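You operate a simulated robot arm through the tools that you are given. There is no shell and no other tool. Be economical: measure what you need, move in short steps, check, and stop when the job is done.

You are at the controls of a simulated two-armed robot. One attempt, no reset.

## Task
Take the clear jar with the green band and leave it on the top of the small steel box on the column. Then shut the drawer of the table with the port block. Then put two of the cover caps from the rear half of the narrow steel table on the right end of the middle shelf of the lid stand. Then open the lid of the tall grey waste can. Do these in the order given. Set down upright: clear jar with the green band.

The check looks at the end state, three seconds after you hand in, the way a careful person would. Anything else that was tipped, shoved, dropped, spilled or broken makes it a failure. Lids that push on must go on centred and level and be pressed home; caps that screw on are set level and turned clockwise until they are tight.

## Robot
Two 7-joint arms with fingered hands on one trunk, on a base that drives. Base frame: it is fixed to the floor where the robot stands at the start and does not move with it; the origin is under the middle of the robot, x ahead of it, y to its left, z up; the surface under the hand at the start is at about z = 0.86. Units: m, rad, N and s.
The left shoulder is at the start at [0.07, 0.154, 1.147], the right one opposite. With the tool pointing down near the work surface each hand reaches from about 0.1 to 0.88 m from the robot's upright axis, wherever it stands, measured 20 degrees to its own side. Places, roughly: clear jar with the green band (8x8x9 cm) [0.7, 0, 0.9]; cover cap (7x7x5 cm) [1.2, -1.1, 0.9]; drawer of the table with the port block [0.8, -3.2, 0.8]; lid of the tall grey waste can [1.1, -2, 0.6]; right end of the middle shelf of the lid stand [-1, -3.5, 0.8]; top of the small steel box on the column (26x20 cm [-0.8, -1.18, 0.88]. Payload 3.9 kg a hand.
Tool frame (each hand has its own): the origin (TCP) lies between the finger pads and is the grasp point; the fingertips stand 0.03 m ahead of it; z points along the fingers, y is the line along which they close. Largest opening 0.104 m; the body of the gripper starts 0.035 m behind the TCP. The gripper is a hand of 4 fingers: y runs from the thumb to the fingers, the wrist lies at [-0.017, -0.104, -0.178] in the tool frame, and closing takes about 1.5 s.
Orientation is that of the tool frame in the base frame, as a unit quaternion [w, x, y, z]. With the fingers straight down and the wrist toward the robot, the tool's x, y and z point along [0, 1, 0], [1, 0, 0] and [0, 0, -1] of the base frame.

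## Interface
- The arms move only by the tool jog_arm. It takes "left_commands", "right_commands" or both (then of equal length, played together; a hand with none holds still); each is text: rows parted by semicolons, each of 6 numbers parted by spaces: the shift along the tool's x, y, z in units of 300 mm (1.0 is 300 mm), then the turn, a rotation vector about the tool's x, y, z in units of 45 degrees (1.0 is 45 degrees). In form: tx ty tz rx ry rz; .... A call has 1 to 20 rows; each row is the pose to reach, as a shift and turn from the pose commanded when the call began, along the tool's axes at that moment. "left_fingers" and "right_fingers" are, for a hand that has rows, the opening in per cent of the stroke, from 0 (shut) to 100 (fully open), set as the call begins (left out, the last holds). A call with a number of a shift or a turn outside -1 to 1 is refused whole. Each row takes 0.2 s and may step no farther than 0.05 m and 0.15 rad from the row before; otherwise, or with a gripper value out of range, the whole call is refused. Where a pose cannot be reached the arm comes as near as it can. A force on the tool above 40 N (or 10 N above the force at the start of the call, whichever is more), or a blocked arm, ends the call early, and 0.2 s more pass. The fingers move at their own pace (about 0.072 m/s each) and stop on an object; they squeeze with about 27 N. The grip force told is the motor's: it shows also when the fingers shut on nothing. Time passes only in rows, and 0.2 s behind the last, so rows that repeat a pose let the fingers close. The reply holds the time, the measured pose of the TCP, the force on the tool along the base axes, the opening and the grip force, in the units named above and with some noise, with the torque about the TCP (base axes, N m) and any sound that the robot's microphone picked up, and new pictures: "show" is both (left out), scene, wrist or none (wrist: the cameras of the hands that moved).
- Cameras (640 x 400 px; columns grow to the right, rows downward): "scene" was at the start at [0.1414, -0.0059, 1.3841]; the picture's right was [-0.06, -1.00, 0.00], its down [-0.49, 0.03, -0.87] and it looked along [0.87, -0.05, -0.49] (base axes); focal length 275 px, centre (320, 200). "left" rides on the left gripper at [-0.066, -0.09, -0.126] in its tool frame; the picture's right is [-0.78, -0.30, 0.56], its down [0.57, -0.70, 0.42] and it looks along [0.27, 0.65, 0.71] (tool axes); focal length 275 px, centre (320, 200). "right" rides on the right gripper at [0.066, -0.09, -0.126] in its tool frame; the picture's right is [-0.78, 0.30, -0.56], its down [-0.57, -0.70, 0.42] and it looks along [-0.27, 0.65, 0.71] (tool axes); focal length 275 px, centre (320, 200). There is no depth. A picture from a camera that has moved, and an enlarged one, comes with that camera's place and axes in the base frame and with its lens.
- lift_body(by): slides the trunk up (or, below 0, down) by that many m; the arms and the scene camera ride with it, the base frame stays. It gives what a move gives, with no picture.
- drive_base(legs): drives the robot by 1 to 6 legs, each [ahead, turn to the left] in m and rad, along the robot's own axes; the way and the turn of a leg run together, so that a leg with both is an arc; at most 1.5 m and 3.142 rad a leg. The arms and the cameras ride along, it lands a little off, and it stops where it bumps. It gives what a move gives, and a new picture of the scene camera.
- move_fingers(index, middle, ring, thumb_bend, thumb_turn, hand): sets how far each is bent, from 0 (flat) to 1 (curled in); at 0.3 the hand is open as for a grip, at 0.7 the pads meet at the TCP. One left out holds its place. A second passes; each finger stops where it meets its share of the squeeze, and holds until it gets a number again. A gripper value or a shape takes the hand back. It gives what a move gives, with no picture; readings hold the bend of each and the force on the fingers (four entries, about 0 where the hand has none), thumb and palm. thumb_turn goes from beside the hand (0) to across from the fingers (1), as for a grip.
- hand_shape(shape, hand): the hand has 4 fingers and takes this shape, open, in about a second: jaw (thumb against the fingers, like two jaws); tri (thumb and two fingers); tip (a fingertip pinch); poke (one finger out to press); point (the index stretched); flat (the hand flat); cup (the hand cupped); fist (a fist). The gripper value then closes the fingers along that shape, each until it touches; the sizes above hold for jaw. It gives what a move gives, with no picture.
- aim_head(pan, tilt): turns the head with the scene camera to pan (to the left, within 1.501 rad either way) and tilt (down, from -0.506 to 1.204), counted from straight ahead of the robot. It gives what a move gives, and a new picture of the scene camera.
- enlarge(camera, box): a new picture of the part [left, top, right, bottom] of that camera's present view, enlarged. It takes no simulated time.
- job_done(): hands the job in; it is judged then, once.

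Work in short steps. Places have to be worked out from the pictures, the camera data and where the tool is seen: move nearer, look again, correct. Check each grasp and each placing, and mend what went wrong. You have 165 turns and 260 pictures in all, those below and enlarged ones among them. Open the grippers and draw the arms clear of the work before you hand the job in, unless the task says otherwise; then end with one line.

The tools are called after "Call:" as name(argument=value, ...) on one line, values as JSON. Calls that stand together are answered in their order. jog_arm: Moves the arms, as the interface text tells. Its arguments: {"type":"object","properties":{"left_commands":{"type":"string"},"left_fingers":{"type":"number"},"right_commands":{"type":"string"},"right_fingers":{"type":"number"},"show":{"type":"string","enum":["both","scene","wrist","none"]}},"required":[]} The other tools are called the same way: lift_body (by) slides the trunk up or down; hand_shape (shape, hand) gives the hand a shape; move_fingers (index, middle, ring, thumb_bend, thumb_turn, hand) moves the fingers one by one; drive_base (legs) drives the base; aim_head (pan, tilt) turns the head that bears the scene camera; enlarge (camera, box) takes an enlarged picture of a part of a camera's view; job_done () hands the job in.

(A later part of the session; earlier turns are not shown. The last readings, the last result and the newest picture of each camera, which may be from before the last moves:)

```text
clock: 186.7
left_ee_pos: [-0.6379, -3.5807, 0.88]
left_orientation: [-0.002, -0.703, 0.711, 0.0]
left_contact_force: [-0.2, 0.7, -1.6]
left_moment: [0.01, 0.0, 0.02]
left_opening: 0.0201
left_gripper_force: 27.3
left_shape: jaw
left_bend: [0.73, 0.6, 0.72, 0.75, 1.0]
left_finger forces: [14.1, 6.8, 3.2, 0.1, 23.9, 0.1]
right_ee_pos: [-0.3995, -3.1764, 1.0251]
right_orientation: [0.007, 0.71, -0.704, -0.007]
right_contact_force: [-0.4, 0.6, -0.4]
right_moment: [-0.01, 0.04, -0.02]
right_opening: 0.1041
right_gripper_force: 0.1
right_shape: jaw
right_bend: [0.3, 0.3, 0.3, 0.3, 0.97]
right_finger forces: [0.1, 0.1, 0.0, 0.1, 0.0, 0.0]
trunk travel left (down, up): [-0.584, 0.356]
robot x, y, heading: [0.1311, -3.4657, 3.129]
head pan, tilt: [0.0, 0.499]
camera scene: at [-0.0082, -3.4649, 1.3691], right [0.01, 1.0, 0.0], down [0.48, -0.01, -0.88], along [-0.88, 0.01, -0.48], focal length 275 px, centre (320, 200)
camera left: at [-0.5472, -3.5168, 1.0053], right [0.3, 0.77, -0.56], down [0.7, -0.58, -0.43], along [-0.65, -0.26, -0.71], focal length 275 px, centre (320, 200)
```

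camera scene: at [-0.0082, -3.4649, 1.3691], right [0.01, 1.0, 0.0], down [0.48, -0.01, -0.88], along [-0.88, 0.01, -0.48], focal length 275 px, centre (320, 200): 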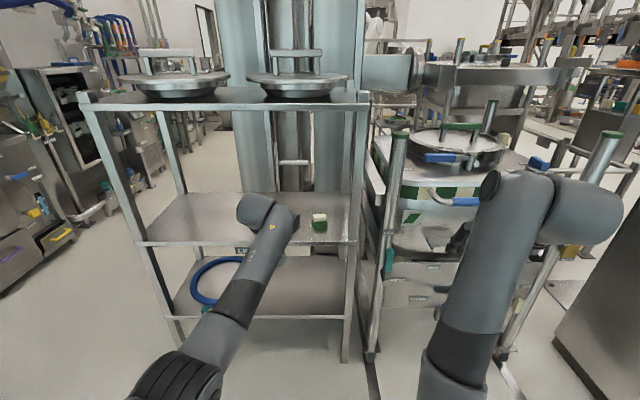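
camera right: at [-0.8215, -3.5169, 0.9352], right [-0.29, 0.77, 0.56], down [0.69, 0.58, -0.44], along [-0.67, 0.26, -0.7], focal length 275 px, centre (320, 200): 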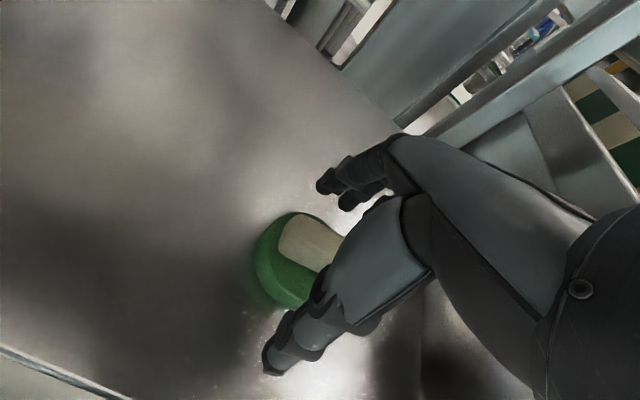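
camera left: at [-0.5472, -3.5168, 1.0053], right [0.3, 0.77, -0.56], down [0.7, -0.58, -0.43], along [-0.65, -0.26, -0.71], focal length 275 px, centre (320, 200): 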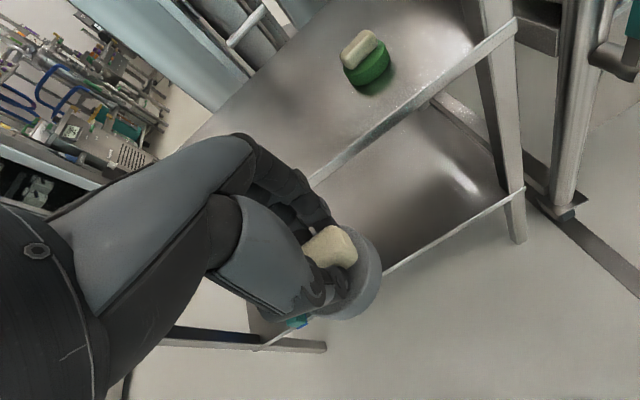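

The way is clear. I drive forward so the grey cap comes over the shelf next to the green one.

Call:
drive_base(legs=[[0.265, 0]])

Call:
enlarge(camera="left", box=[0, 0, 640, 400])

```text
clock: 188.6
left_ee_pos: [-0.9034, -3.5784, 0.8798]
left_orientation: [-0.001, -0.704, 0.71, 0.0]
left_contact_force: [-1.0, -0.1, 0.0]
left_moment: [-0.03, 0.0, 0.0]
left_opening: 0.0197
left_gripper_force: 26.9
left_shape: jaw
left_bend: [0.73, 0.6, 0.72, 0.75, 1.0]
left_finger forces: [14.2, 6.7, 3.2, 0.0, 23.9, 0.1]
right_ee_pos: [-0.6666, -3.1745, 1.0237]
right_orientation: [0.008, 0.71, -0.704, -0.007]
right_contact_force: [-1.0, -0.6, -0.1]
right_moment: [0.02, -0.02, 0.0]
right_opening: 0.1037
right_gripper_force: 0.1
right_shape: jaw
right_bend: [0.3, 0.3, 0.3, 0.3, 0.97]
right_finger forces: [0.0, 0.0, 0.0, 0.0, 0.0, 0.0]
trunk travel left (down, up): [-0.584, 0.356]
robot x, y, heading: [-0.1355, -3.4637, 3.127]
head pan, tilt: [0.0, 0.499]
camera scene: at [-0.2754, -3.4617, 1.3691], right [0.01, 1.0, 0.0], down [0.48, -0.01, -0.88], along [-0.88, 0.01, -0.48], focal length 275 px, centre (320, 200)
```

scene: 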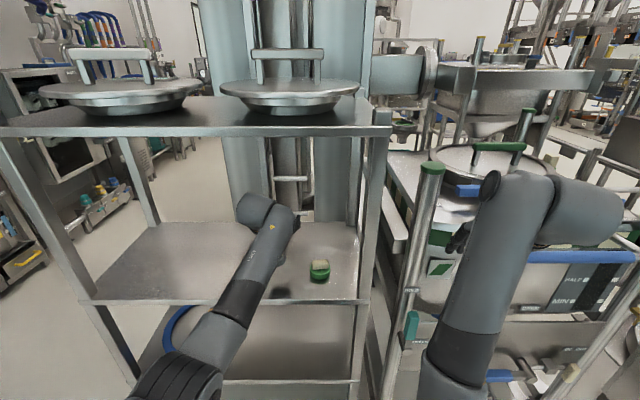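

```text
1.00 times, centred on (320, 200) of left (not enlarged: the box is as wide or as high as the picture)
camera zoom: at [-0.8138, -3.5151, 1.0051], right [0.3, 0.77, -0.56], down [0.7, -0.58, -0.42], along [-0.65, -0.26, -0.71], focal length 275 px, centre (320, 200)
```

zoom: 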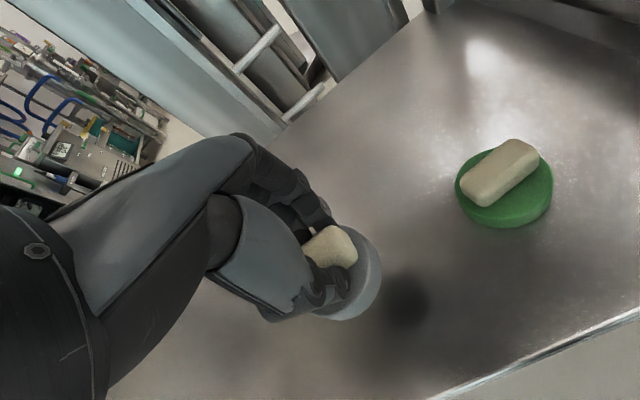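

Well placed. I lower the trunk to just above contact.

Call:
lift_body(by=-0.056)

Call:
lift_body(by=-0.006)

```text
clock: 189.6
left_ee_pos: [-0.9045, -3.5799, 0.8247]
left_orientation: [-0.001, -0.705, 0.709, 0.0]
left_contact_force: [0.9, -0.3, -1.1]
left_moment: [0.01, 0.01, 0.01]
left_opening: 0.0201
left_gripper_force: 27.3
left_shape: jaw
left_bend: [0.73, 0.6, 0.72, 0.75, 1.0]
left_finger forces: [14.1, 6.7, 3.1, 0.0, 23.9, 0.0]
right_ee_pos: [-0.666, -3.1736, 0.9681]
right_orientation: [0.009, 0.711, -0.704, -0.008]
right_contact_force: [-0.4, 1.1, 0.4]
right_moment: [-0.01, -0.01, -0.01]
right_opening: 0.1037
right_gripper_force: 0.1
right_shape: jaw
right_bend: [0.3, 0.3, 0.3, 0.3, 0.97]
right_finger forces: [0.0, 0.0, 0.1, 0.0, 0.0, 0.0]
trunk travel left (down, up): [-0.528, 0.412]
robot x, y, heading: [-0.1329, -3.463, 3.132]
head pan, tilt: [0.0, 0.499]
```

```text
clock: 190.2
left_ee_pos: [-0.904, -3.5798, 0.8174]
left_orientation: [-0.001, -0.705, 0.71, -0.001]
left_contact_force: [0.8, -0.2, -0.3]
left_moment: [0.01, -0.01, -0.01]
left_opening: 0.0198
left_gripper_force: 27.2
left_shape: jaw
left_bend: [0.73, 0.6, 0.72, 0.75, 1.0]
left_finger forces: [14.0, 6.7, 3.1, 0.1, 23.9, 0.0]
right_ee_pos: [-0.665, -3.1736, 0.9621]
right_orientation: [0.008, 0.71, -0.704, -0.006]
right_contact_force: [-0.2, -0.3, -0.3]
right_moment: [0.01, -0.01, 0.0]
right_opening: 0.1039
right_gripper_force: 0.1
right_shape: jaw
right_bend: [0.3, 0.3, 0.3, 0.3, 0.97]
right_finger forces: [0.0, 0.0, 0.0, 0.1, 0.0, 0.0]
trunk travel left (down, up): [-0.522, 0.418]
robot x, y, heading: [-0.1327, -3.4653, 3.134]
head pan, tilt: [0.0, 0.499]
```

No contact yet at z 0.817. I go down in 3 mm steps.

Call:
lift_body(by=-0.003)

Call:
lift_body(by=-0.003)

```text
clock: 190.7
left_ee_pos: [-0.9045, -3.5811, 0.8149]
left_orientation: [-0.001, -0.704, 0.71, 0.0]
left_contact_force: [0.3, 0.3, -0.1]
left_moment: [0.01, 0.01, -0.01]
left_opening: 0.0201
left_gripper_force: 27.0
left_shape: jaw
left_bend: [0.73, 0.6, 0.72, 0.75, 1.0]
left_finger forces: [14.3, 6.7, 3.3, 0.0, 24.4, 0.1]
right_ee_pos: [-0.6655, -3.175, 0.9594]
right_orientation: [0.008, 0.71, -0.704, -0.007]
right_contact_force: [-0.3, -0.3, -0.3]
right_moment: [0.0, 0.0, -0.02]
right_opening: 0.1041
right_gripper_force: 0.0
right_shape: jaw
right_bend: [0.3, 0.3, 0.3, 0.3, 0.97]
right_finger forces: [0.0, 0.1, 0.0, 0.0, 0.0, 0.0]
trunk travel left (down, up): [-0.519, 0.421]
robot x, y, heading: [-0.1342, -3.4625, 3.129]
head pan, tilt: [0.0, 0.499]
```

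```text
clock: 191.2
left_ee_pos: [-0.9046, -3.5796, 0.8144]
left_orientation: [-0.002, -0.705, 0.709, 0.002]
left_contact_force: [-0.5, -0.5, 7.4]
left_moment: [-0.02, 0.06, 0.0]
left_opening: 0.0203
left_gripper_force: 27.4
left_shape: jaw
left_bend: [0.73, 0.6, 0.72, 0.75, 1.0]
left_finger forces: [15.2, 7.4, 3.4, 0.0, 25.3, 0.0]
right_ee_pos: [-0.6643, -3.1745, 0.9573]
right_orientation: [0.009, 0.71, -0.704, -0.008]
right_contact_force: [-0.3, -0.3, -0.2]
right_moment: [0.0, -0.01, -0.01]
right_opening: 0.104
right_gripper_force: 0.0
right_shape: jaw
right_bend: [0.3, 0.3, 0.3, 0.3, 0.97]
right_finger forces: [0.0, 0.0, 0.0, 0.1, 0.0, 0.0]
trunk travel left (down, up): [-0.516, 0.424]
robot x, y, heading: [-0.1317, -3.4641, 3.129]
head pan, tilt: [0.0, 0.499]
```

Contact with a light 7 N. I open the left hand.

Call:
jog_arm(left_commands="0 0 0 0 0 0; 0 0 0 0 0 0; 0 0 0 0 0 0; 0 0 0 0 0 0; 0 0 0 0 0 0; 0 0 0 0 0 0; 0 0 0 0 0 0", left_fingers=100, show="wrist")

Call:
lift_body(by=0.08)

Call:
drive_base(legs=[[-0.3, 0]])

Call:
enlarge(camera="left", box=[240, 0, 640, 250])

```text
clock: 192.8
left_ee_pos: [-0.9045, -3.5797, 0.8116]
left_orientation: [-0.002, -0.705, 0.709, 0.0]
left_contact_force: [0.1, -0.3, 0.2]
left_moment: [-0.02, 0.0, 0.02]
left_opening: 0.1037
left_gripper_force: 0.1
left_shape: jaw
left_bend: [0.3, 0.3, 0.3, 0.3, 0.97]
left_finger forces: [0.0, 0.1, 0.0, 0.1, 0.0, 0.0]
right_ee_pos: [-0.6651, -3.174, 0.9557]
right_orientation: [0.008, 0.71, -0.705, -0.007]
right_contact_force: [0.4, -0.2, 0.3]
right_moment: [-0.04, 0.02, 0.0]
right_opening: 0.104
right_gripper_force: 0.2
right_shape: jaw
right_bend: [0.3, 0.3, 0.3, 0.3, 0.97]
right_finger forces: [0.0, 0.0, 0.1, 0.0, 0.0, 0.0]
trunk travel left (down, up): [-0.516, 0.424]
robot x, y, heading: [-0.1359, -3.464, 3.126]
head pan, tilt: [0.0, 0.499]
camera left: at [-0.8136, -3.5152, 0.9373], right [0.3, 0.77, -0.56], down [0.7, -0.58, -0.42], along [-0.65, -0.26, -0.71], focal length 275 px, centre (320, 200)
```

left: 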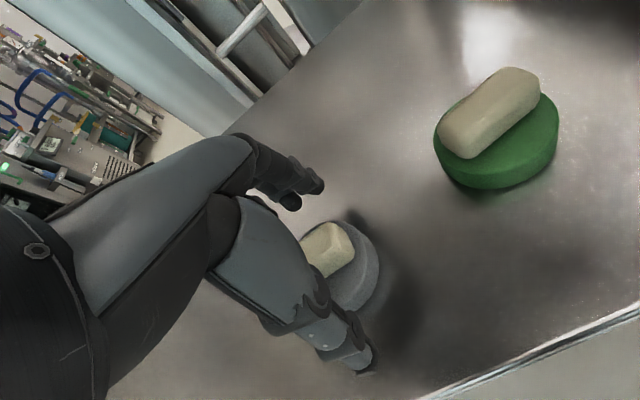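

```text
clock: 194.0
left_ee_pos: [-0.903, -3.5801, 0.8914]
left_orientation: [-0.001, -0.705, 0.709, 0.0]
left_contact_force: [0.4, -0.3, 0.1]
left_moment: [0.0, 0.02, 0.01]
left_opening: 0.1038
left_gripper_force: 0.0
left_shape: jaw
left_bend: [0.3, 0.3, 0.3, 0.3, 0.97]
left_finger forces: [0.1, 0.1, 0.0, 0.0, 0.0, 0.0]
right_ee_pos: [-0.6661, -3.1758, 1.0359]
right_orientation: [0.008, 0.71, -0.704, -0.007]
right_contact_force: [0.1, 1.2, -0.2]
right_moment: [0.0, -0.04, 0.03]
right_opening: 0.104
right_gripper_force: 0.0
right_shape: jaw
right_bend: [0.3, 0.3, 0.3, 0.3, 0.97]
right_finger forces: [0.0, 0.1, 0.0, 0.0, 0.1, 0.0]
trunk travel left (down, up): [-0.596, 0.344]
robot x, y, heading: [-0.1333, -3.4638, 3.133]
head pan, tilt: [0.0, 0.499]
```

```text
clock: 196.0
left_ee_pos: [-0.6067, -3.5835, 0.8917]
left_orientation: [-0.002, -0.705, 0.709, 0.0]
left_contact_force: [0.4, 0.4, 0.7]
left_moment: [-0.01, -0.01, 0.0]
left_opening: 0.1035
left_gripper_force: 0.0
left_shape: jaw
left_bend: [0.3, 0.3, 0.3, 0.3, 0.97]
left_finger forces: [0.0, 0.0, 0.1, 0.0, 0.0, 0.0]
right_ee_pos: [-0.3692, -3.178, 1.0355]
right_orientation: [0.008, 0.711, -0.703, -0.007]
right_contact_force: [-0.2, 0.3, 0.4]
right_moment: [0.02, 0.0, 0.0]
right_opening: 0.1042
right_gripper_force: 0.0
right_shape: jaw
right_bend: [0.3, 0.3, 0.3, 0.3, 0.97]
right_finger forces: [0.0, 0.1, 0.0, 0.0, 0.1, 0.1]
trunk travel left (down, up): [-0.596, 0.344]
robot x, y, heading: [0.1635, -3.4666, 3.134]
head pan, tilt: [0.0, 0.499]
camera scene: at [0.0224, -3.4649, 1.3811], right [0.01, 1.0, 0.0], down [0.48, 0.0, -0.88], along [-0.88, 0.01, -0.48], focal length 275 px, centre (320, 200)
```

scene: 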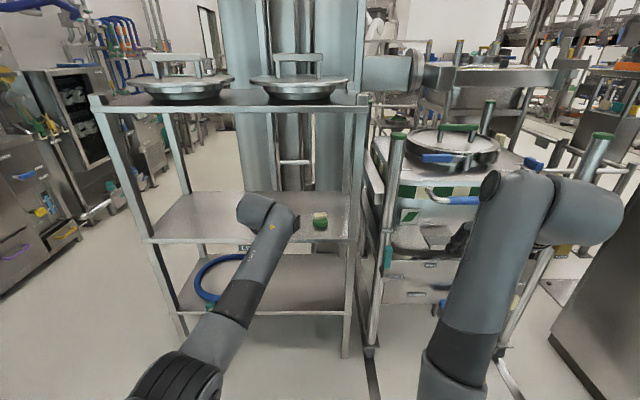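

```text
1.60 times, centred on (440, 125) of left
camera zoom: at [-0.5161, -3.5191, 1.0173], right [0.3, 0.77, -0.56], down [0.7, -0.58, -0.42], along [-0.65, -0.26, -0.71], focal length 440 px, centre (128, 320)
```

zoom: 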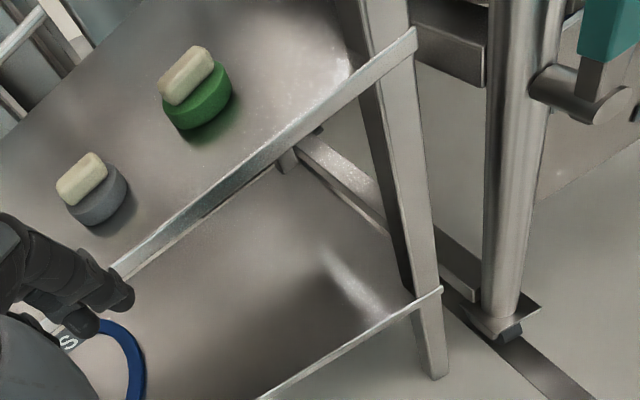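

Both caps stand properly at the right end of the shelf. I retract the left arm, raise the trunk and go to the waste can.

Call:
jog_arm(left_commands="0.03 -0.13 0 0 0 0; 0.08 -0.25 0 0 0 0; 0.15 -0.36 0 0 0 0; 0.22 -0.47 0 0 0 0; 0.29 -0.57 0 0 0 0; 0.35 -0.65 0 0 0 0; 0.35 -0.65 0 0 0 0", show="none")

Call:
lift_body(by=0.2)

Call:
drive_base(legs=[[0, -1.564], [1.4, 0], [0, -1.57]])

Call:
aim_head(pan=0, tilt=0.8)

```text
clock: 197.6
left_ee_pos: [-0.4117, -3.69, 0.891]
left_orientation: [-0.001, -0.705, 0.709, -0.001]
left_contact_force: [-0.3, 0.0, 0.4]
left_moment: [0.01, 0.01, 0.02]
left_opening: 0.1037
left_gripper_force: 0.1
left_shape: jaw
left_bend: [0.3, 0.3, 0.3, 0.3, 0.97]
left_finger forces: [0.0, 0.0, 0.0, 0.0, 0.0, 0.0]
right_ee_pos: [-0.3695, -3.1774, 1.0359]
right_orientation: [0.008, 0.711, -0.703, -0.008]
right_contact_force: [-0.4, -0.5, 1.2]
right_moment: [-0.03, -0.01, 0.03]
right_opening: 0.1042
right_gripper_force: 0.0
right_shape: jaw
right_bend: [0.3, 0.3, 0.3, 0.3, 0.97]
right_finger forces: [0.0, 0.1, 0.0, 0.0, 0.0, 0.0]
trunk travel left (down, up): [-0.596, 0.344]
robot x, y, heading: [0.1666, -3.4662, 3.131]
head pan, tilt: [0.0, 0.499]
```

```text
clock: 199.8
left_ee_pos: [-0.4131, -3.6913, 1.0912]
left_orientation: [-0.001, -0.705, 0.709, 0.001]
left_contact_force: [-0.2, 0.3, 0.0]
left_moment: [-0.01, 0.02, 0.01]
left_opening: 0.104
left_gripper_force: 0.0
left_shape: jaw
left_bend: [0.3, 0.3, 0.3, 0.3, 0.97]
left_finger forces: [0.0, 0.1, 0.1, 0.0, 0.1, 0.0]
right_ee_pos: [-0.3689, -3.179, 1.2364]
right_orientation: [0.008, 0.711, -0.703, -0.007]
right_contact_force: [0.1, -0.5, 0.4]
right_moment: [-0.04, -0.03, 0.03]
right_opening: 0.1039
right_gripper_force: 0.1
right_shape: jaw
right_bend: [0.3, 0.3, 0.3, 0.3, 0.97]
right_finger forces: [0.0, 0.0, 0.0, 0.0, 0.1, 0.0]
trunk travel left (down, up): [-0.796, 0.144]
robot x, y, heading: [0.1638, -3.4654, 3.13]
head pan, tilt: [0.0, 0.499]
```

```text
clock: 214.3
left_ee_pos: [0.7395, -1.8418, 1.0911]
left_orientation: [0.0, 0.704, 0.71, 0.002]
left_contact_force: [-0.2, 0.1, -0.6]
left_moment: [0.02, -0.01, -0.02]
left_opening: 0.1041
left_gripper_force: 0.1
left_shape: jaw
left_bend: [0.3, 0.3, 0.3, 0.3, 0.97]
left_finger forces: [0.0, 0.0, 0.0, 0.1, 0.1, 0.0]
right_ee_pos: [0.7043, -2.3558, 1.2356]
right_orientation: [0.008, 0.699, 0.715, 0.008]
right_contact_force: [-0.5, 0.4, 0.9]
right_moment: [0.0, -0.03, 0.02]
right_opening: 0.104
right_gripper_force: 0.0
right_shape: jaw
right_bend: [0.3, 0.3, 0.3, 0.3, 0.97]
right_finger forces: [0.0, 0.0, 0.0, 0.0, 0.1, 0.0]
trunk travel left (down, up): [-0.796, 0.144]
robot x, y, heading: [0.1673, -2.0761, -0.001]
head pan, tilt: [0.0, 0.499]
camera scene: at [0.3109, -2.076, 1.5811], right [0.0, -1.0, 0.0], down [-0.48, 0.0, -0.88], along [0.88, 0.0, -0.48], focal length 275 px, centre (320, 200)
```

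scene: 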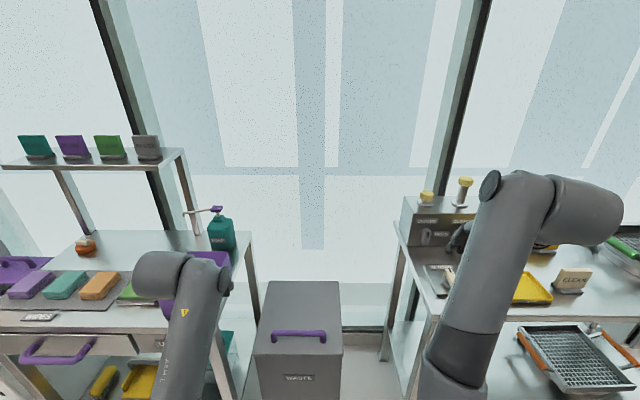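

```text
clock: 215.1
left_ee_pos: [0.7412, -1.8436, 1.0915]
left_orientation: [0.0, 0.705, 0.709, 0.001]
left_contact_force: [0.3, -0.1, 0.0]
left_moment: [0.01, 0.0, 0.0]
left_opening: 0.1038
left_gripper_force: 0.0
left_shape: jaw
left_bend: [0.3, 0.3, 0.3, 0.3, 0.97]
left_finger forces: [0.1, 0.0, 0.0, 0.0, 0.0, 0.0]
right_ee_pos: [0.7035, -2.3556, 1.236]
right_orientation: [0.007, 0.699, 0.715, 0.008]
right_contact_force: [-0.5, -0.9, -0.9]
right_moment: [0.01, 0.0, 0.0]
right_opening: 0.1039
right_gripper_force: 0.2
right_shape: jaw
right_bend: [0.3, 0.3, 0.3, 0.3, 0.97]
right_finger forces: [0.1, 0.1, 0.0, 0.0, 0.1, 0.0]
trunk travel left (down, up): [-0.796, 0.144]
robot x, y, heading: [0.1693, -2.0734, 0.003]
head pan, tilt: [0.0, 0.799]
camera scene: at [0.3006, -2.0765, 1.5552], right [0.0, -1.0, 0.0], down [-0.72, 0.0, -0.7], along [0.7, 0.0, -0.72], focal length 275 px, centre (320, 200)
```

scene: 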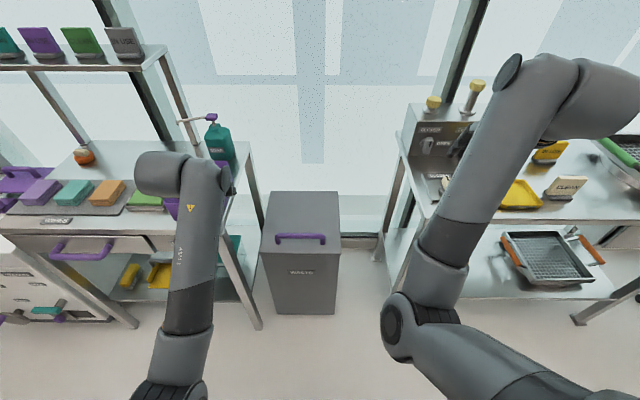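

The waste can is straight ahead with a purple handle on its lid. I zoom in.

Call:
enlarge(camera="scene", box=[240, 180, 370, 320])

```text
2.86 times, centred on (305, 250) of scene
camera zoom: at [0.3006, -2.0765, 1.5552], right [0.0, -1.0, 0.0], down [-0.72, 0.0, -0.7], along [0.7, 0.0, -0.72], focal length 786 px, centre (363, 57)
```

zoom: 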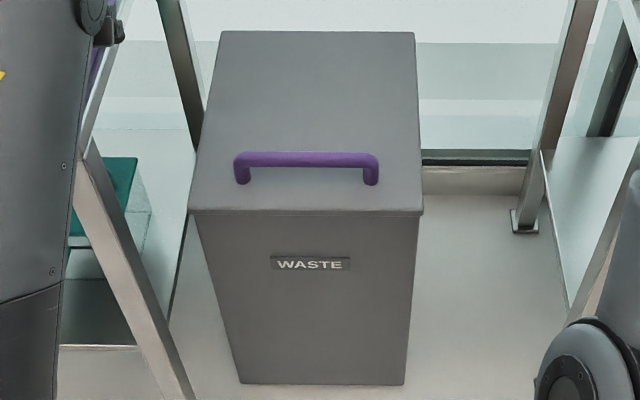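

The lid top is at z≈0.61 from x 0.917 to the rear hinge at ~1.28. The handle bar is at about (0.967, -1.997, 0.663) along y. First I swing the right hand out to the side so it stays clear of the table when I get closer.

Call:
jog_arm(right_commands="-0.12 0 0 0 0 0; -0.24 0 0 0 0 0; -0.36 -0.02 0 0 0 0; -0.48 -0.06 0 0 0 0; -0.6 -0.12 0 0 0 0; -0.7 -0.2 0 0 0 0; -0.78 -0.3 0 0 0 0; -0.84 -0.4 0 0 0 0; -0.84 -0.4 0 0 0 0", show="scene")

```text
clock: 217.1
left_ee_pos: [0.7411, -1.843, 1.0902]
left_orientation: [0.0, 0.705, 0.71, 0.001]
left_contact_force: [-0.2, -0.6, 0.3]
left_moment: [-0.02, -0.02, 0.01]
left_opening: 0.104
left_gripper_force: 0.1
left_shape: jaw
left_bend: [0.3, 0.3, 0.3, 0.3, 0.97]
left_finger forces: [0.0, 0.0, 0.0, 0.0, 0.0, 0.0]
right_ee_pos: [0.5921, -2.6116, 1.2334]
right_orientation: [0.006, 0.698, 0.716, 0.008]
right_contact_force: [0.2, 0.1, -0.1]
right_moment: [0.01, 0.01, 0.0]
right_opening: 0.1038
right_gripper_force: 0.1
right_shape: jaw
right_bend: [0.3, 0.3, 0.3, 0.3, 0.97]
right_finger forces: [0.0, 0.1, 0.0, 0.0, 0.1, 0.0]
trunk travel left (down, up): [-0.796, 0.144]
robot x, y, heading: [0.1719, -2.0795, 0.003]
head pan, tilt: [0.0, 0.799]
camera scene: at [0.3011, -2.076, 1.5551], right [0.0, -1.0, 0.0], down [-0.72, 0.0, -0.7], along [0.7, 0.0, -0.72], focal length 275 px, centre (320, 200)
```

scene: 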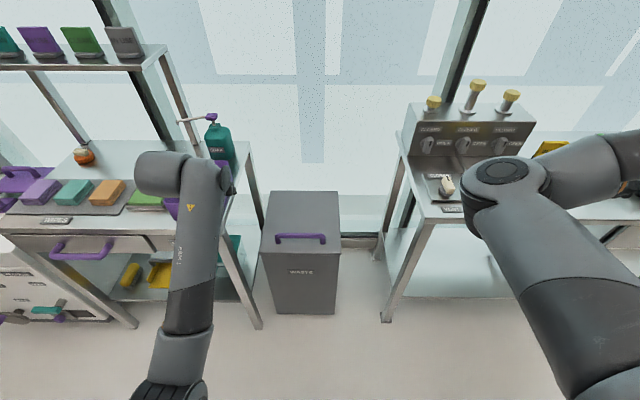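

That works; I fold the right hand further back.

Call:
jog_arm(right_commands="0 -0.12 0 0 0 0; 0 -0.24 0 0 0 0; 0 -0.36 0 0 0 0; 0 -0.48 0 0 0 0; 0 -0.6 0 0 0 0; 0 -0.72 0 0 0 0; 0 -0.8 0 0 0 0", show="none")

Call:
lift_body(by=-0.3)

Call:
enlarge(camera="left", box=[0, 0, 640, 400])

```text
clock: 218.7
left_ee_pos: [0.7411, -1.8438, 1.0922]
left_orientation: [0.0, 0.704, 0.71, 0.001]
left_contact_force: [0.6, 0.2, 0.5]
left_moment: [-0.01, 0.0, 0.0]
left_opening: 0.1038
left_gripper_force: 0.2
left_shape: jaw
left_bend: [0.3, 0.3, 0.3, 0.3, 0.97]
left_finger forces: [0.0, 0.1, 0.0, 0.0, 0.0, 0.0]
right_ee_pos: [0.3497, -2.6167, 1.2281]
right_orientation: [0.007, 0.699, 0.715, 0.009]
right_contact_force: [0.2, 0.2, -0.5]
right_moment: [0.01, -0.03, 0.0]
right_opening: 0.1037
right_gripper_force: 0.0
right_shape: jaw
right_bend: [0.3, 0.3, 0.3, 0.3, 0.97]
right_finger forces: [0.0, 0.0, 0.0, 0.1, 0.0, 0.1]
trunk travel left (down, up): [-0.796, 0.144]
robot x, y, heading: [0.1668, -2.079, 0.001]
head pan, tilt: [0.0, 0.799]
```

```text
clock: 221.7
left_ee_pos: [0.7409, -1.8419, 0.7916]
left_orientation: [0.0, 0.705, 0.71, 0.002]
left_contact_force: [0.4, 0.8, 0.1]
left_moment: [-0.01, -0.02, 0.02]
left_opening: 0.104
left_gripper_force: 0.1
left_shape: jaw
left_bend: [0.3, 0.3, 0.3, 0.3, 0.97]
left_finger forces: [0.0, 0.0, 0.0, 0.0, 0.0, 0.0]
right_ee_pos: [0.3517, -2.6153, 0.9288]
right_orientation: [0.007, 0.7, 0.714, 0.008]
right_contact_force: [0.0, 0.2, -0.4]
right_moment: [-0.01, 0.03, -0.01]
right_opening: 0.1036
right_gripper_force: 0.0
right_shape: jaw
right_bend: [0.3, 0.3, 0.3, 0.3, 0.97]
right_finger forces: [0.1, 0.1, 0.2, 0.1, 0.0, 0.0]
trunk travel left (down, up): [-0.496, 0.444]
robot x, y, heading: [0.1682, -2.0787, 0.005]
head pan, tilt: [0.0, 0.799]
```

```text
1.00 times, centred on (320, 200) of left (not enlarged: the box is as wide or as high as the picture)
camera zoom: at [0.6512, -1.911, 0.9163], right [-0.29, -0.78, -0.56], down [-0.7, 0.57, -0.42], along [0.65, 0.27, -0.71], focal length 275 px, centre (320, 200)
```

zoom: 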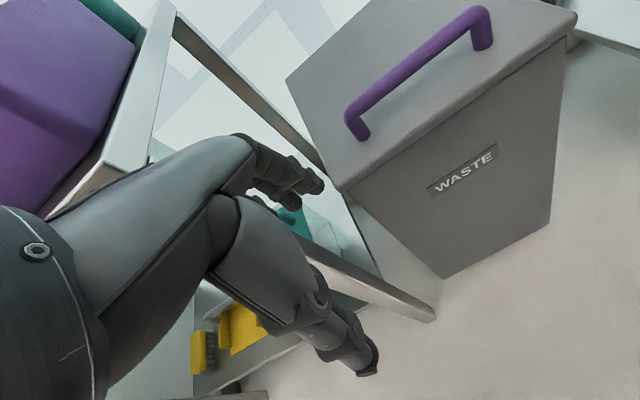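

Handle confirmed at x≈0.97, y -1.905 to -2.098. I move the left hand to y -2.0, then drive forward so it comes above the bar.

Call:
jog_arm(left_commands="-0.13 0 0 0 0 0; -0.26 0 0 0 0 0; -0.39 0 0 0 0 0; -0.52 0 0 0 0 0; -0.52 0 0 0 0 0", show="none")

Call:
drive_base(legs=[[0.21, 0]])

Call:
enlarge(camera="left", box=[0, 0, 640, 400])

```text
clock: 222.9
left_ee_pos: [0.7433, -1.9834, 0.7874]
left_orientation: [-0.012, 0.699, 0.714, 0.015]
left_contact_force: [0.2, 0.3, -0.3]
left_moment: [-0.04, -0.03, 0.03]
left_opening: 0.1037
left_gripper_force: 0.1
left_shape: jaw
left_bend: [0.3, 0.3, 0.3, 0.3, 0.97]
left_finger forces: [0.1, 0.0, 0.0, 0.1, 0.0, 0.1]
right_ee_pos: [0.3514, -2.6161, 0.9272]
right_orientation: [0.006, 0.699, 0.715, 0.008]
right_contact_force: [0.5, -0.1, -0.1]
right_moment: [0.02, -0.01, -0.02]
right_opening: 0.104
right_gripper_force: 0.0
right_shape: jaw
right_bend: [0.3, 0.3, 0.3, 0.3, 0.97]
right_finger forces: [0.0, 0.1, 0.0, 0.1, 0.1, 0.1]
trunk travel left (down, up): [-0.496, 0.444]
robot x, y, heading: [0.167, -2.0723, 0.008]
head pan, tilt: [0.0, 0.799]
```

```text
clock: 224.5
left_ee_pos: [0.9534, -1.9845, 0.7886]
left_orientation: [-0.011, 0.7, 0.713, 0.017]
left_contact_force: [0.7, 0.5, 0.5]
left_moment: [0.01, -0.03, 0.01]
left_opening: 0.1036
left_gripper_force: 0.1
left_shape: jaw
left_bend: [0.3, 0.3, 0.3, 0.3, 0.97]
left_finger forces: [0.0, 0.0, 0.1, 0.1, 0.0, 0.1]
right_ee_pos: [0.5581, -2.6171, 0.9278]
right_orientation: [0.007, 0.7, 0.714, 0.008]
right_contact_force: [-0.3, -0.4, -0.1]
right_moment: [0.01, 0.03, 0.01]
right_opening: 0.1036
right_gripper_force: 0.0
right_shape: jaw
right_bend: [0.3, 0.3, 0.3, 0.3, 0.97]
right_finger forces: [0.0, 0.1, 0.0, 0.0, 0.1, 0.0]
trunk travel left (down, up): [-0.496, 0.444]
robot x, y, heading: [0.3753, -2.074, 0.001]
head pan, tilt: [0.0, 0.799]
camera scene: at [0.5088, -2.0763, 1.2551], right [0.0, -1.0, 0.0], down [-0.72, 0.0, -0.7], along [0.7, 0.0, -0.72], focal length 275 px, centre (320, 200)
```

scene: 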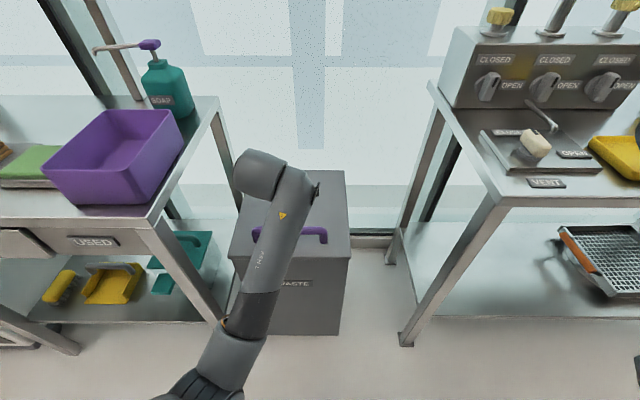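

```text
1.00 times, centred on (320, 200) of left (not enlarged: the box is as wide or as high as the picture)
camera zoom: at [0.8634, -2.0582, 0.9105], right [-0.28, -0.76, -0.59], down [-0.71, 0.58, -0.41], along [0.65, 0.3, -0.7], focal length 275 px, centre (320, 200)
```

zoom: 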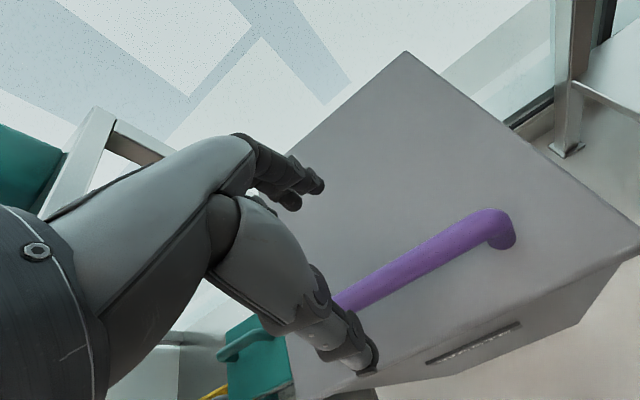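

I nudge over the bar's middle and lower the trunk until the bar is between the pads.

Call:
jog_arm(left_commands="-0.02 0.02 0 0 0 0; -0.04 0.033 0 0 0 0; -0.04 0.033 0 0 0 0", show="none")

Call:
lift_body(by=-0.08)

Call:
enlarge(camera="left", box=[0, 0, 640, 400])

```text
clock: 225.3
left_ee_pos: [0.9633, -1.9924, 0.7858]
left_orientation: [-0.014, 0.699, 0.714, 0.021]
left_contact_force: [-0.8, 0.0, -0.1]
left_moment: [-0.03, 0.02, 0.0]
left_opening: 0.1037
left_gripper_force: 0.1
left_shape: jaw
left_bend: [0.3, 0.3, 0.3, 0.3, 0.97]
left_finger forces: [0.0, 0.0, 0.1, 0.1, 0.0, 0.0]
right_ee_pos: [0.5566, -2.616, 0.9287]
right_orientation: [0.007, 0.7, 0.714, 0.008]
right_contact_force: [0.7, 0.1, 0.4]
right_moment: [0.01, 0.02, 0.02]
right_opening: 0.1039
right_gripper_force: 0.1
right_shape: jaw
right_bend: [0.3, 0.3, 0.3, 0.3, 0.97]
right_finger forces: [0.0, 0.0, 0.1, 0.0, 0.1, 0.0]
trunk travel left (down, up): [-0.496, 0.444]
robot x, y, heading: [0.3771, -2.0757, 0.001]
head pan, tilt: [0.0, 0.799]
```

```text
clock: 226.5
left_ee_pos: [0.9631, -1.992, 0.7077]
left_orientation: [-0.013, 0.699, 0.714, 0.02]
left_contact_force: [0.0, -1.3, 0.9]
left_moment: [0.02, 0.0, -0.04]
left_opening: 0.1037
left_gripper_force: 0.0
left_shape: jaw
left_bend: [0.3, 0.3, 0.3, 0.3, 0.97]
left_finger forces: [0.0, 0.0, 0.0, 0.0, 0.0, 0.1]
right_ee_pos: [0.5576, -2.6158, 0.8485]
right_orientation: [0.006, 0.7, 0.714, 0.008]
right_contact_force: [-0.2, -0.1, 0.4]
right_moment: [0.0, 0.01, 0.01]
right_opening: 0.1037
right_gripper_force: 0.0
right_shape: jaw
right_bend: [0.3, 0.3, 0.3, 0.3, 0.97]
right_finger forces: [0.1, 0.0, 0.1, 0.1, 0.1, 0.0]
trunk travel left (down, up): [-0.416, 0.524]
robot x, y, heading: [0.3764, -2.0745, 0.006]
head pan, tilt: [0.0, 0.799]
```

```text
1.00 times, centred on (320, 200) of left (not enlarged: the box is as wide or as high as the picture)
camera zoom: at [0.8741, -2.067, 0.8295], right [-0.27, -0.75, -0.6], down [-0.71, 0.58, -0.4], along [0.65, 0.31, -0.69], focal length 275 px, centre (320, 200)
```

zoom: 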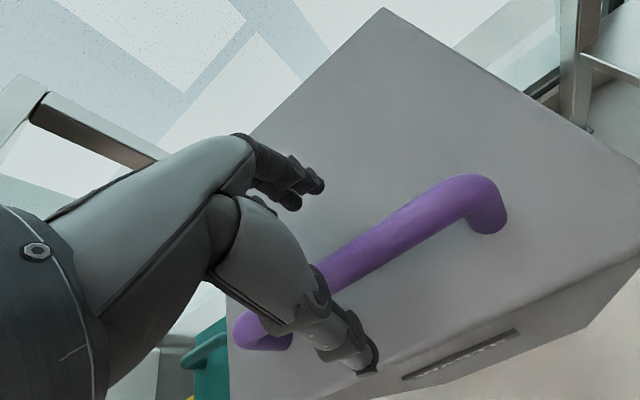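

The bar is between thumb and fingers. I lower 3.5 cm more and close.

Call:
lift_body(by=-0.035)

Call:
jog_arm(left_commands="0 0 0 0 0 0; 0 0 0 0 0 0; 0 0 0 0 0 0; 0 0 0 0 0 0; 0 0 0 0 0 0; 0 0 0 0 0 0; 0 0 0 0 0 0; 0 0 0 0 0 0", left_fingers=0, show="wrist")

```text
clock: 227.3
left_ee_pos: [0.9631, -1.9916, 0.6733]
left_orientation: [-0.014, 0.699, 0.715, 0.019]
left_contact_force: [0.2, -0.2, -0.1]
left_moment: [-0.01, 0.01, 0.0]
left_opening: 0.1039
left_gripper_force: 0.0
left_shape: jaw
left_bend: [0.3, 0.3, 0.3, 0.3, 0.97]
left_finger forces: [0.0, 0.0, 0.1, 0.1, 0.1, 0.0]
right_ee_pos: [0.5572, -2.6164, 0.8133]
right_orientation: [0.007, 0.7, 0.714, 0.008]
right_contact_force: [-0.4, -0.4, -0.2]
right_moment: [0.03, -0.03, -0.03]
right_opening: 0.1041
right_gripper_force: 0.0
right_shape: jaw
right_bend: [0.3, 0.3, 0.3, 0.3, 0.97]
right_finger forces: [0.0, 0.0, 0.1, 0.1, 0.0, 0.0]
trunk travel left (down, up): [-0.381, 0.559]
robot x, y, heading: [0.3762, -2.0762, 0.008]
head pan, tilt: [0.0, 0.799]
```

```text
clock: 229.1
left_ee_pos: [0.9645, -1.9932, 0.6718]
left_orientation: [-0.014, 0.699, 0.714, 0.021]
left_contact_force: [-1.0, -1.6, 0.2]
left_moment: [0.01, 0.0, 0.03]
left_opening: 0.01
left_gripper_force: 27.1
left_shape: jaw
left_bend: [0.7, 0.7, 0.7, 0.77, 1.0]
left_finger forces: [0.0, 0.0, 0.1, 0.0, 1.9, 0.1]
right_ee_pos: [0.5579, -2.6173, 0.8138]
right_orientation: [0.006, 0.699, 0.715, 0.007]
right_contact_force: [0.1, 0.4, -0.3]
right_moment: [0.0, 0.01, 0.02]
right_opening: 0.1037
right_gripper_force: 0.1
right_shape: jaw
right_bend: [0.3, 0.3, 0.3, 0.3, 0.97]
right_finger forces: [0.0, 0.0, 0.0, 0.0, 0.0, 0.0]
trunk travel left (down, up): [-0.381, 0.559]
robot x, y, heading: [0.3784, -2.0779, 0.006]
head pan, tilt: [0.0, 0.799]
camera left: at [0.8739, -2.0671, 0.7937], right [-0.28, -0.75, -0.6], down [-0.71, 0.58, -0.4], along [0.65, 0.31, -0.69], focal length 275 px, centre (320, 200)
```

left: 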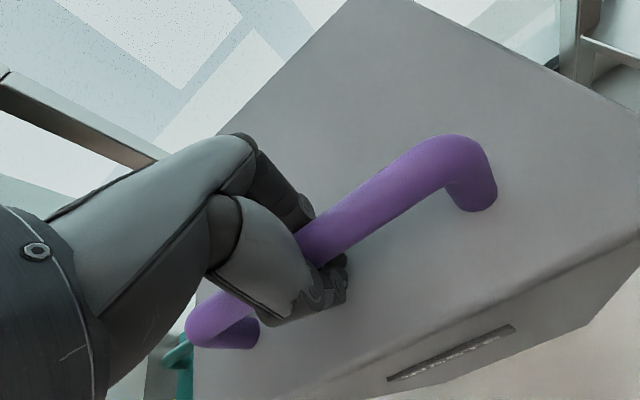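

The fingers have closed into a loop around the bar. I start lifting along the hinge arc, rotating the hand with it.

Call:
jog_arm(left_commands="0 0.017 -0.073 -0.07 0 0; 0 0.038 -0.145 -0.14 0 0; 0 0.065 -0.215 -0.21 0 0; 0 0.096 -0.283 -0.28 0 0; 0 0.132 -0.349 -0.36 0 0; 0 0.173 -0.412 -0.43 0 0; 0 0.217 -0.472 -0.5 0 0; 0 0.217 -0.472 -0.5 0 0")

```text
clock: 230.9
left_ee_pos: [1.0262, -2.0017, 0.8165]
left_orientation: [0.127, 0.69, 0.696, 0.156]
left_contact_force: [-9.4, 0.9, 0.8]
left_moment: [-0.01, 0.07, -0.04]
left_opening: 0.0111
left_gripper_force: 27.1
left_shape: jaw
left_bend: [0.7, 0.7, 0.7, 0.77, 1.0]
left_finger forces: [1.8, 0.1, 0.0, 0.0, 8.6, 0.1]
right_ee_pos: [0.5561, -2.6161, 0.8131]
right_orientation: [0.008, 0.7, 0.714, 0.009]
right_contact_force: [0.1, -0.2, -0.3]
right_moment: [0.02, 0.02, -0.01]
right_opening: 0.104
right_gripper_force: 0.1
right_shape: jaw
right_bend: [0.3, 0.3, 0.3, 0.3, 0.97]
right_finger forces: [0.0, 0.1, 0.0, 0.0, 0.0, 0.0]
trunk travel left (down, up): [-0.381, 0.559]
robot x, y, heading: [0.3764, -2.074, 0.003]
head pan, tilt: [0.0, 0.799]
camera scene: at [0.5068, -2.076, 1.1403], right [0.0, -1.0, 0.0], down [-0.72, 0.0, -0.7], along [0.7, 0.0, -0.72], focal length 275 px, centre (320, 200)
camera left: at [0.8948, -2.0738, 0.8942], right [-0.04, -0.75, -0.66], down [-0.49, 0.59, -0.64], along [0.87, 0.29, -0.39], focal length 275 px, centre (320, 200)
```

scene: 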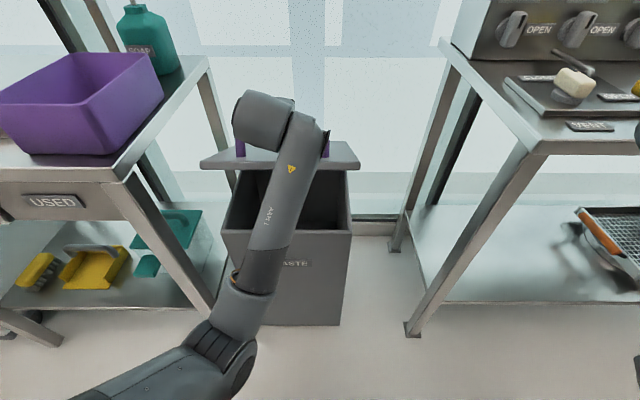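
left: 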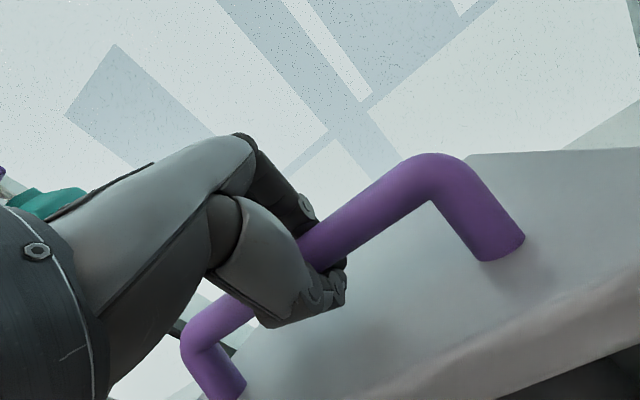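

The lid is up about 30°. I continue along the arc to about 68°.

Call:
jog_arm(left_commands="0 0.085 -0.041 -0.1 0 0; 0 0.173 -0.074 -0.2 0 0; 0 0.263 -0.1 -0.3 0 0; 0 0.355 -0.117 -0.4 0 0; 0 0.449 -0.126 -0.5 0 0; 0 0.543 -0.128 -0.6 0 0; 0 0.636 -0.121 -0.7 0 0; 0 0.729 -0.105 -0.8 0 0; 0 0.729 -0.105 -0.8 0 0")

```text
clock: 232.5
left_ee_pos: [1.1686, -2.0021, 0.9323]
left_orientation: [0.298, 0.631, 0.632, 0.336]
left_contact_force: [-28.4, -1.0, 19.9]
left_moment: [1.5, 7.13, 0.97]
left_opening: 0.0195
left_gripper_force: 26.7
left_shape: jaw
left_bend: [0.7, 0.7, 0.7, 0.72, 0.99]
left_finger forces: [0.1, 0.1, 0.0, 0.0, 64.4, 0.0]
right_ee_pos: [0.5552, -2.6163, 0.8147]
right_orientation: [0.008, 0.699, 0.715, 0.011]
right_contact_force: [0.9, -0.1, -0.2]
right_moment: [0.0, 0.01, -0.04]
right_opening: 0.1039
right_gripper_force: 0.0
right_shape: jaw
right_bend: [0.3, 0.3, 0.3, 0.3, 0.97]
right_finger forces: [0.1, 0.1, 0.0, 0.0, 0.0, 0.1]
trunk travel left (down, up): [-0.381, 0.559]
robot x, y, heading: [0.3752, -2.0753, 0.003]
head pan, tilt: [0.0, 0.799]
stopped in row 7 (left hand): the force on the tool passed its limit at 43 N (the readings are from after the stop); the commanded pose is now the measured one
camera scene: at [0.5011, -2.0762, 1.1412], right [0.0, -1.0, 0.0], down [-0.71, 0.0, -0.7], along [0.7, 0.0, -0.71], focal length 275 px, centre (320, 200)
camera left: at [1.0158, -2.0731, 0.9313], right [0.29, -0.74, -0.61], down [-0.09, 0.61, -0.79], along [0.95, 0.28, 0.11], focal length 275 px, centre (320, 200)
```

scene: 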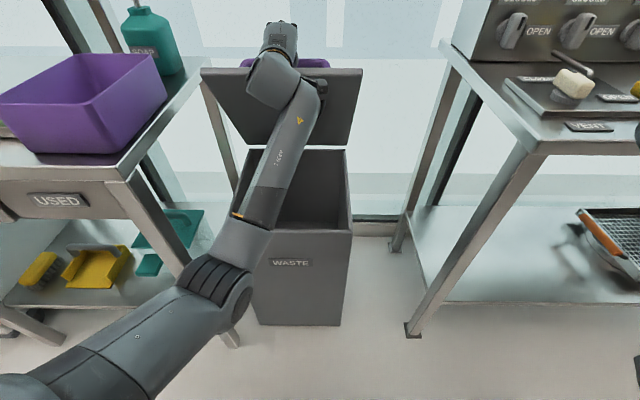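
left: 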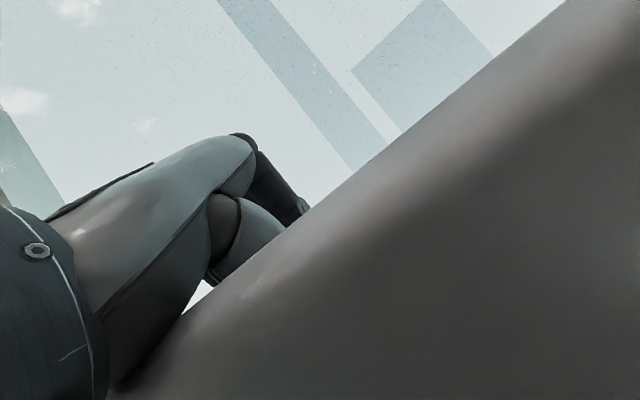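

The motion stopped at about 60° with a high force. I look closely at the hand and lid.

Call:
enlarge(camera="scene", box=[190, 10, 380, 170])

Call:
enlarge(camera="left", box=[140, 120, 460, 320])

```text
2.50 times, centred on (285, 90) of scene
camera zoom: at [0.5011, -2.0762, 1.1412], right [0.0, -1.0, 0.0], down [-0.71, 0.0, -0.7], along [0.7, 0.0, -0.71], focal length 688 px, centre (408, 475)
```

zoom: 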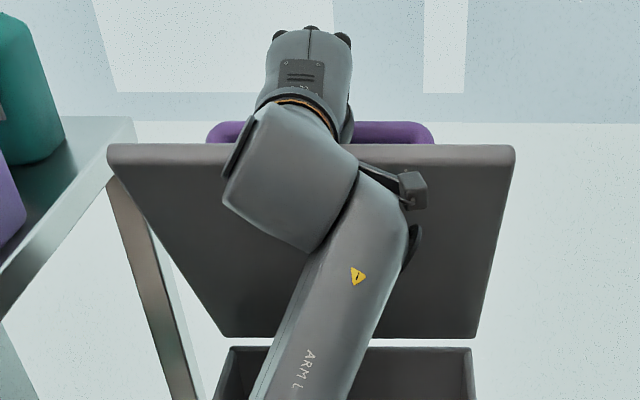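

```text
2.00 times, centred on (300, 220) of left
camera zoom: at [1.0158, -2.0731, 0.9313], right [0.29, -0.74, -0.61], down [-0.09, 0.61, -0.79], along [0.95, 0.28, 0.11], focal length 551 px, centre (360, 160)
```

zoom: 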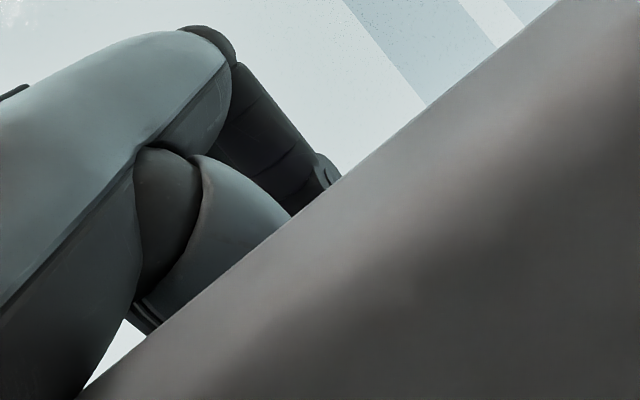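

I see: the lid's top turns away from me as it opens, so my hand should turn back with the lid, not forward. I now move rigidly with the lid about the hinge, turning the hand the other way, in a first small portion.

Call:
jog_arm(left_commands="0 0 0 0.06 0 0; 0 0.03 0.02 0.14 0 0; 0 0.082 0.062 0.24 0 0; 0 0.12 0.097 0.3 0 0; 0 0.157 0.131 0.36 0 0; 0 0.157 0.131 0.36 0 0")

```text
clock: 233.9
left_ee_pos: [1.234, -2.0019, 0.9382]
left_orientation: [0.206, 0.67, 0.673, 0.238]
left_contact_force: [-9.8, -1.3, 1.4]
left_moment: [0.41, 1.75, 0.03]
left_opening: 0.0142
left_gripper_force: 27.5
left_shape: jaw
left_bend: [0.7, 0.7, 0.7, 0.75, 1.0]
left_finger forces: [0.1, 0.1, 0.0, 0.0, 25.6, 0.0]
right_ee_pos: [0.5565, -2.6166, 0.8136]
right_orientation: [0.007, 0.7, 0.714, 0.009]
right_contact_force: [0.5, -0.1, -0.1]
right_moment: [0.01, -0.02, -0.01]
right_opening: 0.1038
right_gripper_force: 0.1
right_shape: jaw
right_bend: [0.3, 0.3, 0.3, 0.3, 0.97]
right_finger forces: [0.0, 0.1, 0.0, 0.1, 0.0, 0.0]
trunk travel left (down, up): [-0.381, 0.559]
robot x, y, heading: [0.3763, -2.0757, 0.005]
head pan, tilt: [0.0, 0.799]
camera scene: at [0.5063, -2.0765, 1.1403], right [0.0, -1.0, 0.0], down [-0.72, 0.0, -0.7], along [0.7, 0.0, -0.72], focal length 275 px, centre (320, 200)
camera left: at [1.0888, -2.0741, 0.9818], right [0.11, -0.75, -0.66], down [-0.32, 0.6, -0.73], along [0.94, 0.29, -0.18], focal length 275 px, centre (320, 200)
```

scene: 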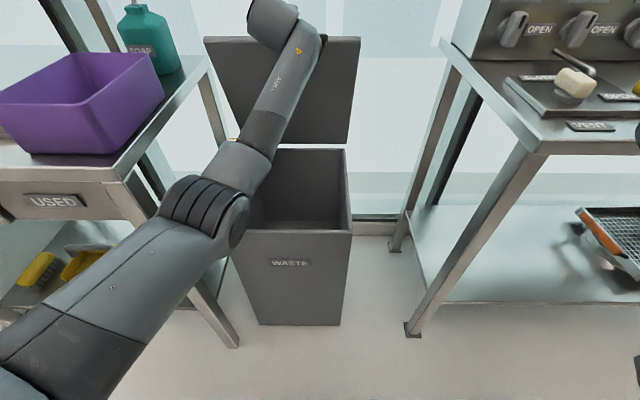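
left: 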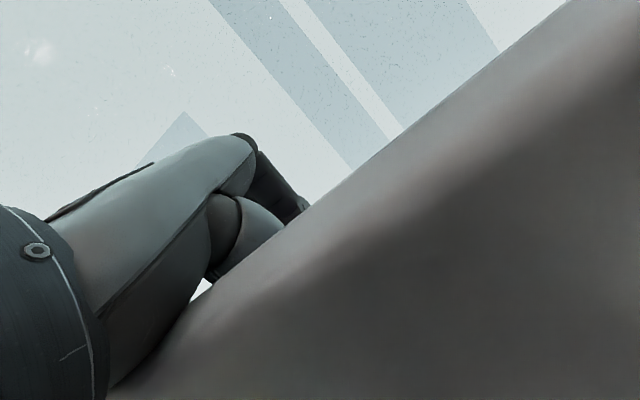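

Force dropped and the lid is near 80°. I continue the same way past vertical.

Call:
jog_arm(left_commands="0 0.043 0.026 0.06 0 0; 0 0.086 0.052 0.111 0 0; 0 0.126 0.081 0.167 0 0; 0 0.167 0.111 0.222 0 0; 0 0.203 0.144 0.278 0 0; 0 0.239 0.177 0.333 0 0; 0 0.274 0.213 0.39 0 0; 0 0.308 0.249 0.444 0 0; 0 0.308 0.249 0.444 0 0")

```text
clock: 234.8
left_ee_pos: [1.2628, -2.0064, 0.9373]
left_orientation: [0.174, 0.69, 0.673, 0.202]
left_contact_force: [-11.5, -1.4, 17.8]
left_moment: [0.58, 2.18, 0.35]
left_opening: 0.0108
left_gripper_force: 27.3
left_shape: jaw
left_bend: [0.7, 0.7, 0.7, 0.75, 1.0]
left_finger forces: [0.1, 0.0, 0.0, 0.0, 12.9, 0.0]
left hand out of reach, approached as far as the arm can: row 2, 3, 4
right_ee_pos: [0.5545, -2.6164, 0.8143]
right_orientation: [0.008, 0.7, 0.714, 0.008]
right_contact_force: [1.3, 0.2, -1.1]
right_moment: [-0.02, 0.09, 0.03]
right_opening: 0.1038
right_gripper_force: 0.1
right_shape: jaw
right_bend: [0.3, 0.3, 0.3, 0.3, 0.97]
right_finger forces: [0.0, 0.0, 0.0, 0.1, 0.0, 0.0]
trunk travel left (down, up): [-0.381, 0.559]
robot x, y, heading: [0.3777, -2.074, 0.011]
head pan, tilt: [0.0, 0.799]
stopped in row 4 (left hand): the force on the tool passed its limit at 72 N (the readings are from after the stop); the commanded pose is now the measured one
camera scene: at [0.5057, -2.0749, 1.1405], right [0.01, -1.0, 0.0], down [-0.72, 0.0, -0.7], along [0.7, 0.0, -0.72], focal length 275 px, centre (320, 200)
camera left: at [1.1192, -2.0743, 0.9961], right [0.02, -0.75, -0.66], down [-0.38, 0.61, -0.7], along [0.93, 0.27, -0.27], focal length 275 px, centre (320, 200)
```

scene: 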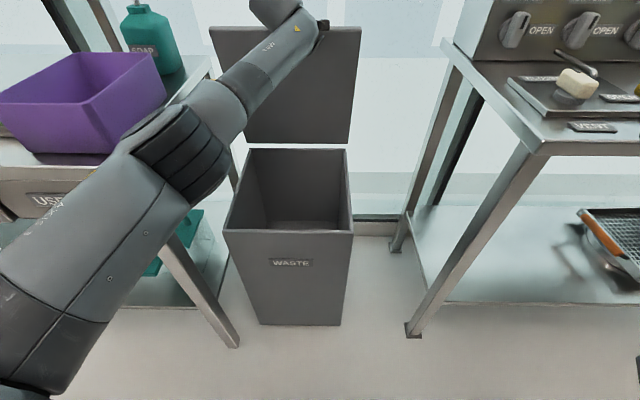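
left: 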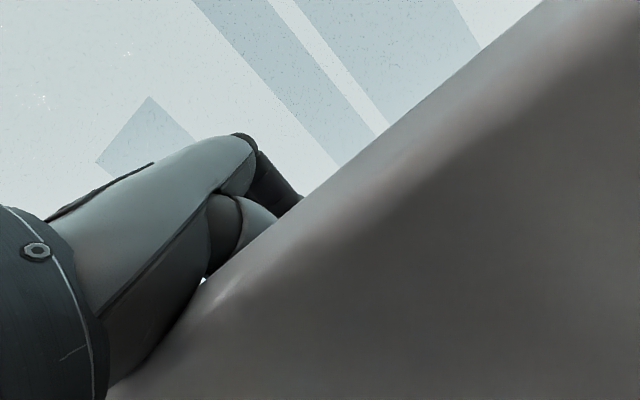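

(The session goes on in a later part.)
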